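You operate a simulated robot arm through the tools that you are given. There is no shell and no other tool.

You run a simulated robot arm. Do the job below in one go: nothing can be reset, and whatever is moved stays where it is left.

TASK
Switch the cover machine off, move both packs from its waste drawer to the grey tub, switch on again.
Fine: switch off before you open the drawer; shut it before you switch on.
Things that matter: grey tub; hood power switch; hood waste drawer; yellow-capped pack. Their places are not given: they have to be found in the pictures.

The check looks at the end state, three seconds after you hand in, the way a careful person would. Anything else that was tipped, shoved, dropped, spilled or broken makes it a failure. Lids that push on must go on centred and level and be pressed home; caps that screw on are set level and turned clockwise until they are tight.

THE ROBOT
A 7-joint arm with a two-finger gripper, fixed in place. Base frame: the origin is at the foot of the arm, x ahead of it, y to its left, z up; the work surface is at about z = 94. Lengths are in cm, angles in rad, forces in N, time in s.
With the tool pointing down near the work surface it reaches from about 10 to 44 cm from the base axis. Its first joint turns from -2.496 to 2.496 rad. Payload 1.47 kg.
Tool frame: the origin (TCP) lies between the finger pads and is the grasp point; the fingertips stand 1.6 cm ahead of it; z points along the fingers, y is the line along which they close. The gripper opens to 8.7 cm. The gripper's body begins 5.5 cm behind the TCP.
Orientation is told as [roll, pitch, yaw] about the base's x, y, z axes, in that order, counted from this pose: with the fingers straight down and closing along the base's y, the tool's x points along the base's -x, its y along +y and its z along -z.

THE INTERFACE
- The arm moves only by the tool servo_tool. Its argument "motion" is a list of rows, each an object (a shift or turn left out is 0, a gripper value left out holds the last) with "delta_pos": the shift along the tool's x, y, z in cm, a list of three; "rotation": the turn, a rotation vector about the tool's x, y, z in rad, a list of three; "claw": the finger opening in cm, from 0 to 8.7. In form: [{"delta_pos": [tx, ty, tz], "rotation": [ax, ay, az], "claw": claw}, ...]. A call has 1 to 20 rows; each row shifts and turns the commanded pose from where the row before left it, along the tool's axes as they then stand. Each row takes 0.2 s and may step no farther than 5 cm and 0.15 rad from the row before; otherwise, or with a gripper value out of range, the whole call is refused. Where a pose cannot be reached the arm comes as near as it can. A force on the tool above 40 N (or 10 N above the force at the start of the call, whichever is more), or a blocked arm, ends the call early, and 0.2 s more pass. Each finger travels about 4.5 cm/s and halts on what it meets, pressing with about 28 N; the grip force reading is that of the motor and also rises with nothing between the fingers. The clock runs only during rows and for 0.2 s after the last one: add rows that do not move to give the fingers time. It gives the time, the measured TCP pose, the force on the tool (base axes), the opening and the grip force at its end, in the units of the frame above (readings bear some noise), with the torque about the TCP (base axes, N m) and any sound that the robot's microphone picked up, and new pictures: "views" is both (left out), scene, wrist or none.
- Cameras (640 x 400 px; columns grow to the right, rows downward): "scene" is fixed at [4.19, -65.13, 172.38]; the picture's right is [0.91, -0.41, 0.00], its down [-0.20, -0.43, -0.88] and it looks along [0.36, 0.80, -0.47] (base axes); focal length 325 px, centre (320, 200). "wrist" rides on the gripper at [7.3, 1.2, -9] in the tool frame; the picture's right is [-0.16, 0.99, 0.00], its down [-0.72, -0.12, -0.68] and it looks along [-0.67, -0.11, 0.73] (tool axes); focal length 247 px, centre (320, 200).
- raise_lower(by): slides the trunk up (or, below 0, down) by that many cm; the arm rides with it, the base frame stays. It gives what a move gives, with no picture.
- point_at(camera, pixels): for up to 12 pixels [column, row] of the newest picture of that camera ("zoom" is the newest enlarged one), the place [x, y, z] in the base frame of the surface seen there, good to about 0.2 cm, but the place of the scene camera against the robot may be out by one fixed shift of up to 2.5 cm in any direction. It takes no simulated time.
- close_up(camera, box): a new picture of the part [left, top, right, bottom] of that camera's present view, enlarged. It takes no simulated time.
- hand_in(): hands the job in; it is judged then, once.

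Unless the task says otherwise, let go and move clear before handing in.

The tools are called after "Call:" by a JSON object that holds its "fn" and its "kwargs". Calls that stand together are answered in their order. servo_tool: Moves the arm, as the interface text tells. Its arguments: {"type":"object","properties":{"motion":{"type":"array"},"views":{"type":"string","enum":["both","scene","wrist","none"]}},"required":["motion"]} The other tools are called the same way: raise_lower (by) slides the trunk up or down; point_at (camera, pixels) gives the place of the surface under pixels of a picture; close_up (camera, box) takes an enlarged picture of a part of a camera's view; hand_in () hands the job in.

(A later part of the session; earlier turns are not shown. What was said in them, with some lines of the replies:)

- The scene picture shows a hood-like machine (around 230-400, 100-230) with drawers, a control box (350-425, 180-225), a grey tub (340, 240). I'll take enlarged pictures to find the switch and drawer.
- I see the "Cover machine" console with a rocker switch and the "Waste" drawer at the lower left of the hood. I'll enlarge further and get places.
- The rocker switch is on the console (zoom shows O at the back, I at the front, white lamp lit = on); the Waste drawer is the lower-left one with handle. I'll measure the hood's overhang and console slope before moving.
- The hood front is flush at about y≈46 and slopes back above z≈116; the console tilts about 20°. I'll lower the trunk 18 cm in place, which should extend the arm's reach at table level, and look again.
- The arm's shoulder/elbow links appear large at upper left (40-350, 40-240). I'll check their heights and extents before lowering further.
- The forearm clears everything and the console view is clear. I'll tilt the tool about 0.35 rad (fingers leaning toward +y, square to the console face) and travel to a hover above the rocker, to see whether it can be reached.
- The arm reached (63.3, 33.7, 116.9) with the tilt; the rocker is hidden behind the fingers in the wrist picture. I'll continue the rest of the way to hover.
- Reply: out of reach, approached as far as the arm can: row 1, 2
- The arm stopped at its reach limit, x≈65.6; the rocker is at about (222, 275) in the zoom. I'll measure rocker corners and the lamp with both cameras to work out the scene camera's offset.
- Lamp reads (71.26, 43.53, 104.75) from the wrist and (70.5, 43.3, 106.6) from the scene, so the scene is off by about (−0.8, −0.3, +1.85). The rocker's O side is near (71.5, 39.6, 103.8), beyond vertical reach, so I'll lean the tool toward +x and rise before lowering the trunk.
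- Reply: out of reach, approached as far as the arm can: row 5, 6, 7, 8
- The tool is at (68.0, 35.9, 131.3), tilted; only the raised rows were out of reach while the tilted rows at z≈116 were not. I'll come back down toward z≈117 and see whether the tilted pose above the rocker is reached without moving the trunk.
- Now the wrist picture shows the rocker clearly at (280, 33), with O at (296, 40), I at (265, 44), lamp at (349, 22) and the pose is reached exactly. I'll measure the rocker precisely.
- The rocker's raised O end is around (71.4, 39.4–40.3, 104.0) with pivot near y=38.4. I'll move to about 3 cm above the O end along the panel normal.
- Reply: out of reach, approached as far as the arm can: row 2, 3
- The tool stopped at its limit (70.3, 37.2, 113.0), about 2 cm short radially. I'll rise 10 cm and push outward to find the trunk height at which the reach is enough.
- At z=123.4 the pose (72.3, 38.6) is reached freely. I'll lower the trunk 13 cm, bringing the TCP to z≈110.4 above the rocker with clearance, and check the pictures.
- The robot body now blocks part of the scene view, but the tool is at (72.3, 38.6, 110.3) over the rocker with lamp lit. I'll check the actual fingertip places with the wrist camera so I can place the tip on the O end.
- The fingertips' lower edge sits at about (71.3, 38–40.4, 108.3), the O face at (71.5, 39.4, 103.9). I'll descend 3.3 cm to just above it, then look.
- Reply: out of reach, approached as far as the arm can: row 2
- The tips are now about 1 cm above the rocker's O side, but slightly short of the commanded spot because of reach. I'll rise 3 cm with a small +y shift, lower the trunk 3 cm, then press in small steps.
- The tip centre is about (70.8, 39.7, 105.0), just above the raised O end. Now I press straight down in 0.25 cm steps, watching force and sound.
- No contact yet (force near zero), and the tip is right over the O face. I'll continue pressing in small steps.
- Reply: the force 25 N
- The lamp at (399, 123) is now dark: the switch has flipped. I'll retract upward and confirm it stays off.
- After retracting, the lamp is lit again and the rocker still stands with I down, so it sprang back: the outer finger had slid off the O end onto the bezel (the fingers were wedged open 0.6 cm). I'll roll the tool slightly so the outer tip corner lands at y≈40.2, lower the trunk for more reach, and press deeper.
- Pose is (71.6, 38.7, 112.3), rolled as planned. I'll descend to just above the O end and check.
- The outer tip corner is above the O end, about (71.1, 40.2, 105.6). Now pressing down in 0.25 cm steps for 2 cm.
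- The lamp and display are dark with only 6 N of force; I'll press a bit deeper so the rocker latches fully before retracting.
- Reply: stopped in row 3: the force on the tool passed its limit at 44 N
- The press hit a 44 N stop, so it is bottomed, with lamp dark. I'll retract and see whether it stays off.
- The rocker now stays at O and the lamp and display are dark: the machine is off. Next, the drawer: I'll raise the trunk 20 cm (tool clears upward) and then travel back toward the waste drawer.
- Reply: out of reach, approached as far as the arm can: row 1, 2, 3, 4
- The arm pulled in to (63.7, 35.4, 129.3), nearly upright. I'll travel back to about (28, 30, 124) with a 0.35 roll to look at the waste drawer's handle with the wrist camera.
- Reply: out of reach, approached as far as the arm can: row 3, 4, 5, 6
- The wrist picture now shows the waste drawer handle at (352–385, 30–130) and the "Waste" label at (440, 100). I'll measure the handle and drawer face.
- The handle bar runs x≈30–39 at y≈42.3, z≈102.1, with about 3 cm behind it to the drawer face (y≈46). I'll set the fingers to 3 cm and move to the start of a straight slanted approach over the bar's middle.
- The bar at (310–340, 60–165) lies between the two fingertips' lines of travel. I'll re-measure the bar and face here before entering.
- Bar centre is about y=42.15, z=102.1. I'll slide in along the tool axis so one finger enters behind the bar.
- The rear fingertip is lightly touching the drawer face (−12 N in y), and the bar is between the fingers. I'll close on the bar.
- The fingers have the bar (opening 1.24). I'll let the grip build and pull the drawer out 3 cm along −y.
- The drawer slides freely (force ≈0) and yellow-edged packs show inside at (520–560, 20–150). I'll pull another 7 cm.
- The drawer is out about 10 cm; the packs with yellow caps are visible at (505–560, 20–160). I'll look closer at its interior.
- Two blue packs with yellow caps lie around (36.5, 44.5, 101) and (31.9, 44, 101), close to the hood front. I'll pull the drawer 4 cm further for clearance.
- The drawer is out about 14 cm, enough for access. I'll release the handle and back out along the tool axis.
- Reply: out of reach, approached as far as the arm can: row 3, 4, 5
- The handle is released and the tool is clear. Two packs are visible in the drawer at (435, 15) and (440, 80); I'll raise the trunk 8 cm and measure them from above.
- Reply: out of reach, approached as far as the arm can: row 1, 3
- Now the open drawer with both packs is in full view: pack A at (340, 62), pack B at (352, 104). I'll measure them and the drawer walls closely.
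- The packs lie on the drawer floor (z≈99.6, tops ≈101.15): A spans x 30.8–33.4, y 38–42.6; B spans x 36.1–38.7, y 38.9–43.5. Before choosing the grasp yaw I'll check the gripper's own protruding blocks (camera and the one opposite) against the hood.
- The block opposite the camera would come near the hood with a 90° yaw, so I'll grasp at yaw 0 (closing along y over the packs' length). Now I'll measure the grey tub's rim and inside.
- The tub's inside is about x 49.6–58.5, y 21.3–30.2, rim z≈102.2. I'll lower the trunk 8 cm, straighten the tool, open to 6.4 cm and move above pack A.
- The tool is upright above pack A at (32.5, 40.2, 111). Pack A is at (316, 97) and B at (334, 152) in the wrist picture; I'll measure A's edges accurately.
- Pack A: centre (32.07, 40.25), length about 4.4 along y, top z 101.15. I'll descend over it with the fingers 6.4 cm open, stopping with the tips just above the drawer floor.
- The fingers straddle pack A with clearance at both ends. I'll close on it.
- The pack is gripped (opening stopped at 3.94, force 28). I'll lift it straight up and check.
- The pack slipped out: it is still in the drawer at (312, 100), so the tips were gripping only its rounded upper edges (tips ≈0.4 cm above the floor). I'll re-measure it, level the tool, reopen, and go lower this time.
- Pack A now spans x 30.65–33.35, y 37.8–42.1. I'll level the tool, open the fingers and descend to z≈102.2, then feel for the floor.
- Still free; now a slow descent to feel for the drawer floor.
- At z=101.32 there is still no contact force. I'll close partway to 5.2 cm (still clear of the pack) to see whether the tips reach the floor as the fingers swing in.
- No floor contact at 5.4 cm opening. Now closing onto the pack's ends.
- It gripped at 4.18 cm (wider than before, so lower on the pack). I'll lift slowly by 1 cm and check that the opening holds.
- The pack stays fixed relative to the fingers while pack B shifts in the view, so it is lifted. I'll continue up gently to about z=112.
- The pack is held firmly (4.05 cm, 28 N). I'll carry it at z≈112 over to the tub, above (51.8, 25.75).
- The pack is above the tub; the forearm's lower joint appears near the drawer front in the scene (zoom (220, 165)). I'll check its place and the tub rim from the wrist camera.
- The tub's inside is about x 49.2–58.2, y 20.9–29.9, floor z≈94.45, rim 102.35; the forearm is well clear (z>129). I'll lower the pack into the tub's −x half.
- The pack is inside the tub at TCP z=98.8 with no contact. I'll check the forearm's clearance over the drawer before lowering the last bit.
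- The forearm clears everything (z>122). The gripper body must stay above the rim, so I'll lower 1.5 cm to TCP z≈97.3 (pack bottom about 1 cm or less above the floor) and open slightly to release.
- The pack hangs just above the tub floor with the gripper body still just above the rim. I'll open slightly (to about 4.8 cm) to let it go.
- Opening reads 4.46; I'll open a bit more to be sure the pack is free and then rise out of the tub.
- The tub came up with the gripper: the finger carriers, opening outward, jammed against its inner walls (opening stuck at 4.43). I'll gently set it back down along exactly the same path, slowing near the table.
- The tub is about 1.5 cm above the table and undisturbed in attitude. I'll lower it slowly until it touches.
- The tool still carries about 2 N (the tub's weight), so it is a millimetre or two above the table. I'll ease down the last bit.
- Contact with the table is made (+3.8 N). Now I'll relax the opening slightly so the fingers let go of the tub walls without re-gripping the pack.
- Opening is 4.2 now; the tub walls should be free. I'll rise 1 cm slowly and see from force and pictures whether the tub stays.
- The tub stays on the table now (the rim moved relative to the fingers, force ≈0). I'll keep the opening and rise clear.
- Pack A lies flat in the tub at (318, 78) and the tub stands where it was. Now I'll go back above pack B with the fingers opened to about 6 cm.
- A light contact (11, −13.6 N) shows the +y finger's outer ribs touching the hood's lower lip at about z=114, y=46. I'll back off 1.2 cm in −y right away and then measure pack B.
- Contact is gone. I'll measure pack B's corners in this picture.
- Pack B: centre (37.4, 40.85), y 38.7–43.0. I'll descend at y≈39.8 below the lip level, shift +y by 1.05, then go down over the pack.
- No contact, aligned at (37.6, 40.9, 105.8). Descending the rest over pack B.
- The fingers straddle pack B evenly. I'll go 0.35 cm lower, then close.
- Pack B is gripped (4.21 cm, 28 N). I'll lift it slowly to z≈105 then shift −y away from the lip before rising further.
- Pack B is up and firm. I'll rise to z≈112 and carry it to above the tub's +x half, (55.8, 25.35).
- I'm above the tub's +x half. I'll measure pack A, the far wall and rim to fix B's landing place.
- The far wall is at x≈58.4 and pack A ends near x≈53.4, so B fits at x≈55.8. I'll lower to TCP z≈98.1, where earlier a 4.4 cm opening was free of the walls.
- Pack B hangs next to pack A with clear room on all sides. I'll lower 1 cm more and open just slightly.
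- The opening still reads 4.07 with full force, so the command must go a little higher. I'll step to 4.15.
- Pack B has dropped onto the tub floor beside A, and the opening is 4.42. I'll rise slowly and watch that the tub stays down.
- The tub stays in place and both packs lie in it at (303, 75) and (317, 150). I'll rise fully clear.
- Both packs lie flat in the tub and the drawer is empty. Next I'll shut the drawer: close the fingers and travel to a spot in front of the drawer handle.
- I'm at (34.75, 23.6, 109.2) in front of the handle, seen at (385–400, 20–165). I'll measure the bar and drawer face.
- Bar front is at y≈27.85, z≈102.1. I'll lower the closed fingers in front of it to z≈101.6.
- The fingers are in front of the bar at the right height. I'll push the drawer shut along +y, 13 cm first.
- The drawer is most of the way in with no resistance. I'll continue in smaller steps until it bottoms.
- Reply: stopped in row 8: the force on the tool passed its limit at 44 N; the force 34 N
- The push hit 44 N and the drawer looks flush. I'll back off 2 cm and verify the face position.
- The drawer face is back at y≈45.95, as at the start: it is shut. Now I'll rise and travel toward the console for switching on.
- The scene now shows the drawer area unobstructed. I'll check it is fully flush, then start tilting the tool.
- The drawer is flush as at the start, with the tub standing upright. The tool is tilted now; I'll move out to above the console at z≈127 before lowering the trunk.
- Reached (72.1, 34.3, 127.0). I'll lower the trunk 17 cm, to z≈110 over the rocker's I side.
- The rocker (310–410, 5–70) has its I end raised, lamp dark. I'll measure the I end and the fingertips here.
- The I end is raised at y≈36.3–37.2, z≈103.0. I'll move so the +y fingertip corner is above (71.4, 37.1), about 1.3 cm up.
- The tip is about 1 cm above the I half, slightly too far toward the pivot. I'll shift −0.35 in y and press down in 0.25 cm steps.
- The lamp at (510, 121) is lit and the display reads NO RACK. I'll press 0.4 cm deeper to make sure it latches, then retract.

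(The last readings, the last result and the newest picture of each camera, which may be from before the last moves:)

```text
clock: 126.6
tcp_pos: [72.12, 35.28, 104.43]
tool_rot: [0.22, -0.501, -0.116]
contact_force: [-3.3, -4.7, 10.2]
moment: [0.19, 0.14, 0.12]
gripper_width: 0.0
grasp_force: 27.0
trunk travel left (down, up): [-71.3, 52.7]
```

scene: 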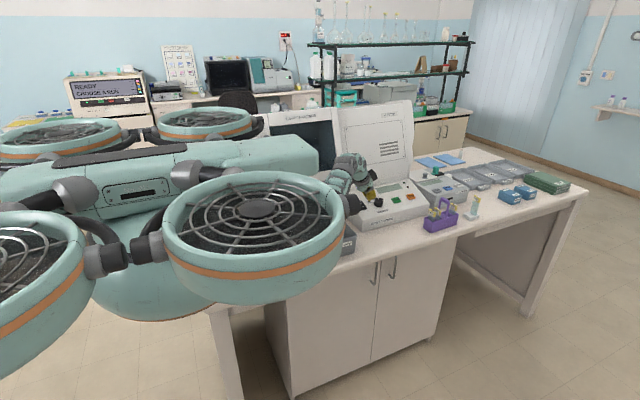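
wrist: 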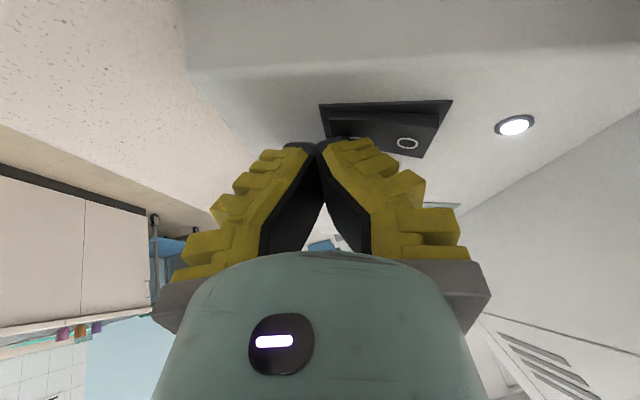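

Force rose to 10 N with the lamp lit: bottomed. I'll retract straight up and verify.

Call:
{"fn": "servo_tool", "kwargs": {"motion": [{"delta_pos": [-0.48, 0.19, -0.857]}, {"delta_pos": [-0.96, 0.38, -1.71]}, {"delta_pos": [-0.96, 0.38, -1.71]}, {}, {}]}}

Call:
{"fn": "close_up", "kwargs": {"camera": "wrist", "box": [220, 0, 460, 150]}}

Call:
{"fn": "close_up", "kwargs": {"camera": "scene", "box": [330, 160, 430, 230]}}

```text
clock: 127.8
tcp_pos: [72.21, 35.05, 109.13]
tool_rot: [0.219, -0.499, -0.114]
contact_force: [-1.4, 0.7, -0.3]
moment: [0.03, 0.01, 0.02]
gripper_width: 0.01
grasp_force: 28.0
trunk travel left (down, up): [-71.3, 52.7]
```

scene: 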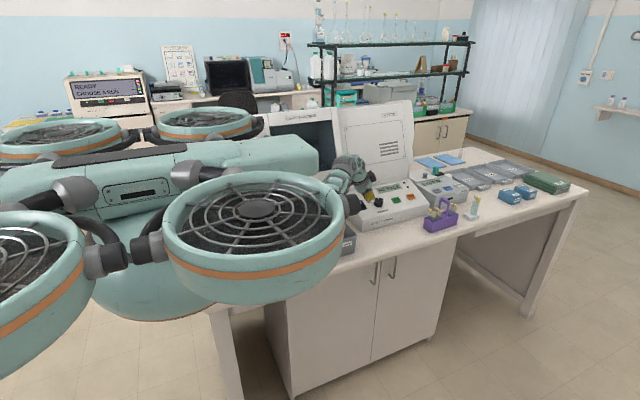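
wrist: 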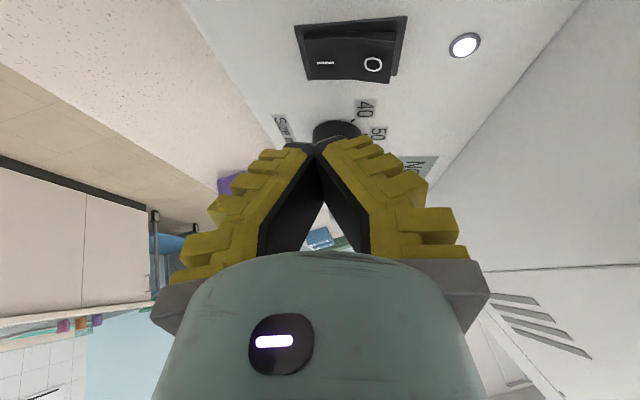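

```text
2.67 times, centred on (340, 75) of wrist
```

zoom: 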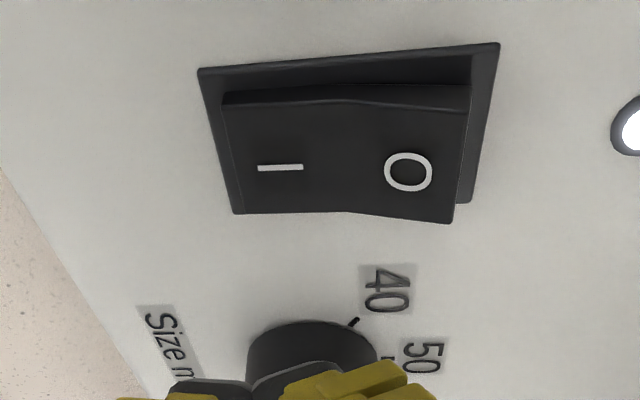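

```text
5.71 times, centred on (380, 195) of scene
```

zoom: 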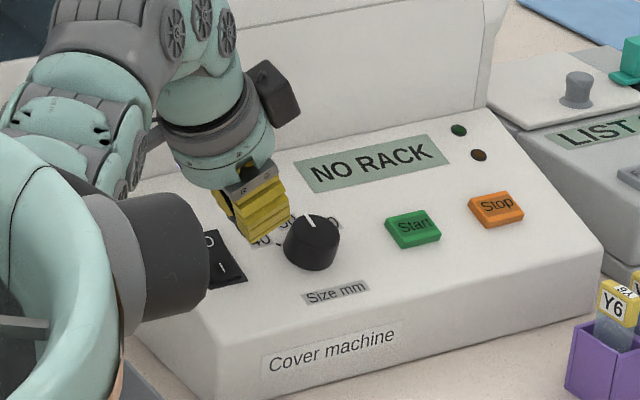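

The rocker stands at I, the lamp is lit and the displays are back. I'll raise the trunk to move clear and check the whole scene before handing in.

Call:
{"fn": "raise_lower", "kwargs": {"by": 22}}

Call:
{"fn": "servo_tool", "kwargs": {"motion": [{}, {}]}}

Call:
{"fn": "close_up", "kwargs": {"camera": "scene", "box": [225, 175, 375, 265]}}

Call:
{"fn": "close_up", "kwargs": {"camera": "scene", "box": [340, 140, 500, 240]}}

```text
clock: 130.2
tcp_pos: [72.12, 35.03, 131.05]
tool_rot: [0.22, -0.501, -0.117]
contact_force: [-0.8, -1.0, -0.6]
moment: [-0.01, 0.02, -0.02]
gripper_width: 0.0
grasp_force: 27.9
trunk travel left (down, up): [-93.3, 30.7]
```

```text
clock: 130.8
tcp_pos: [72.04, 35.01, 131.14]
tool_rot: [0.218, -0.499, -0.113]
contact_force: [-0.5, -0.1, -0.1]
moment: [0.0, -0.01, -0.04]
gripper_width: 0.0
grasp_force: 28.3
trunk travel left (down, up): [-93.3, 30.7]
```

scene: 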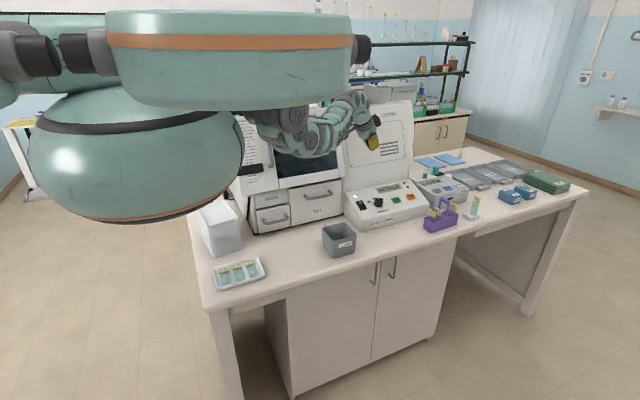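
wrist: 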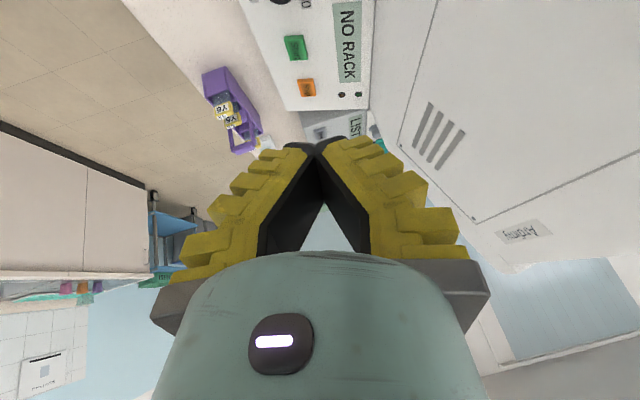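

```text
4.27 times, centred on (300, 220) of scene
```

zoom: 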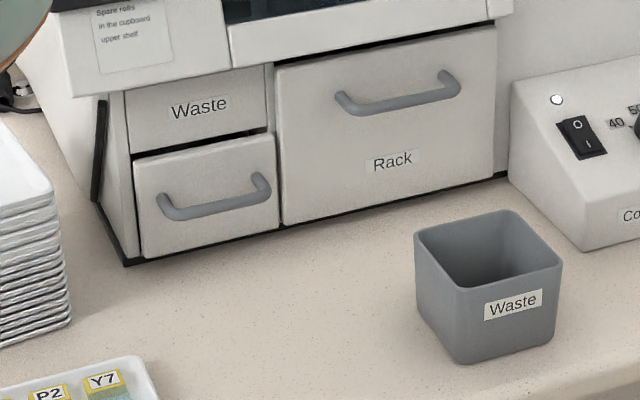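

```text
4.00 times, centred on (420, 190) of scene
```

zoom: 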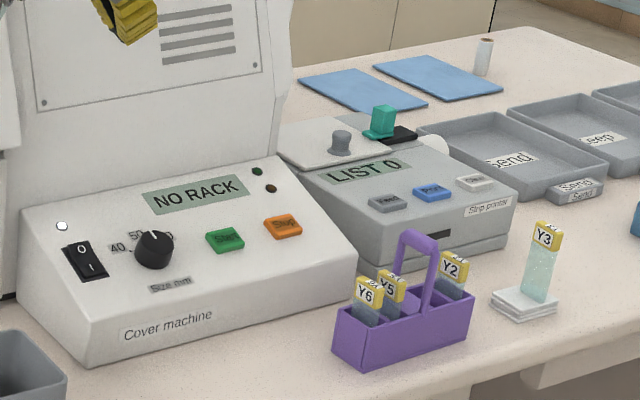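

Everything looks right: lamp lit, drawer flush, tub upright. One last check compares the drawer face and tub positions with the starting values.

Call:
{"fn": "point_at", "kwargs": {"camera": "scene", "pixels": [[284, 217], [272, 212], [284, 209], [288, 219], [292, 205], [323, 228], [343.5, 223], [355.5, 234.5], [332, 240.5], [310, 195]]}}

Call:
{"fn": "close_up", "kwargs": {"camera": "scene", "box": [225, 190, 305, 240]}}

```text
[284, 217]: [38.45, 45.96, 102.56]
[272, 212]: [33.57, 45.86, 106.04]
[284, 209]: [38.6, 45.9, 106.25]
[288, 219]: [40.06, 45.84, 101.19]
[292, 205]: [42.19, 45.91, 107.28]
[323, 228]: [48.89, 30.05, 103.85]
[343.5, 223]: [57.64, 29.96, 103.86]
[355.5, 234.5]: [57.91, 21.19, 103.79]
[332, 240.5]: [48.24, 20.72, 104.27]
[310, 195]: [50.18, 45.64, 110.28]
```

```text
8.00 times, centred on (265, 215) of scene
```

zoom: 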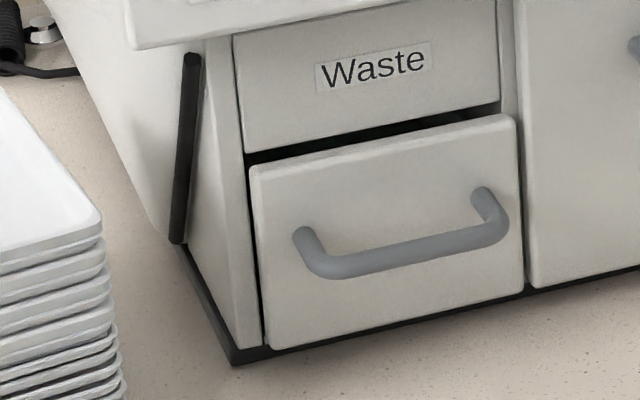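

The drawer face (y≈45.9) and the tub rim match their starting values. The machine's lamp is lit, both packs are in the tub, and the arm is clear, so I'm handing in.

Call:
{"fn": "hand_in", "kwargs": {}}

```text
The job is handed in.
```

The job is handed in, and the last pictures show the end state you asked for. I don't have the check's verdict.

- **Power off first:** The first press on O sprang back. A second, deeper press latched, and the lamp and display stayed dark before I touched the drawer.
- **Packs:** Both packs lie flat, side by side, on the floor of the grey tub. The waste drawer is empty.
- **Drawer:** It is shut, with the face back at its starting position to within about 0.1 cm. I switched on only after that.
- **Power on:** The switch is at I, the lamp is lit, and the display reads "NO RACK" as it did at the start.

Three things went less than cleanly on the way:

- **Tub lifted:** When I released the first pack, the fingers jammed against the tub walls and the tub rose about 14 cm. I set it back down, and its position matches the start to within a few millimetres.
- **Hood touched:** The gripper brushed the hood's lower lip with about 17 N. I saw no sign that anything moved.
- **First pack slipped:** It came out of my first grip inside the drawer. The second grip held.
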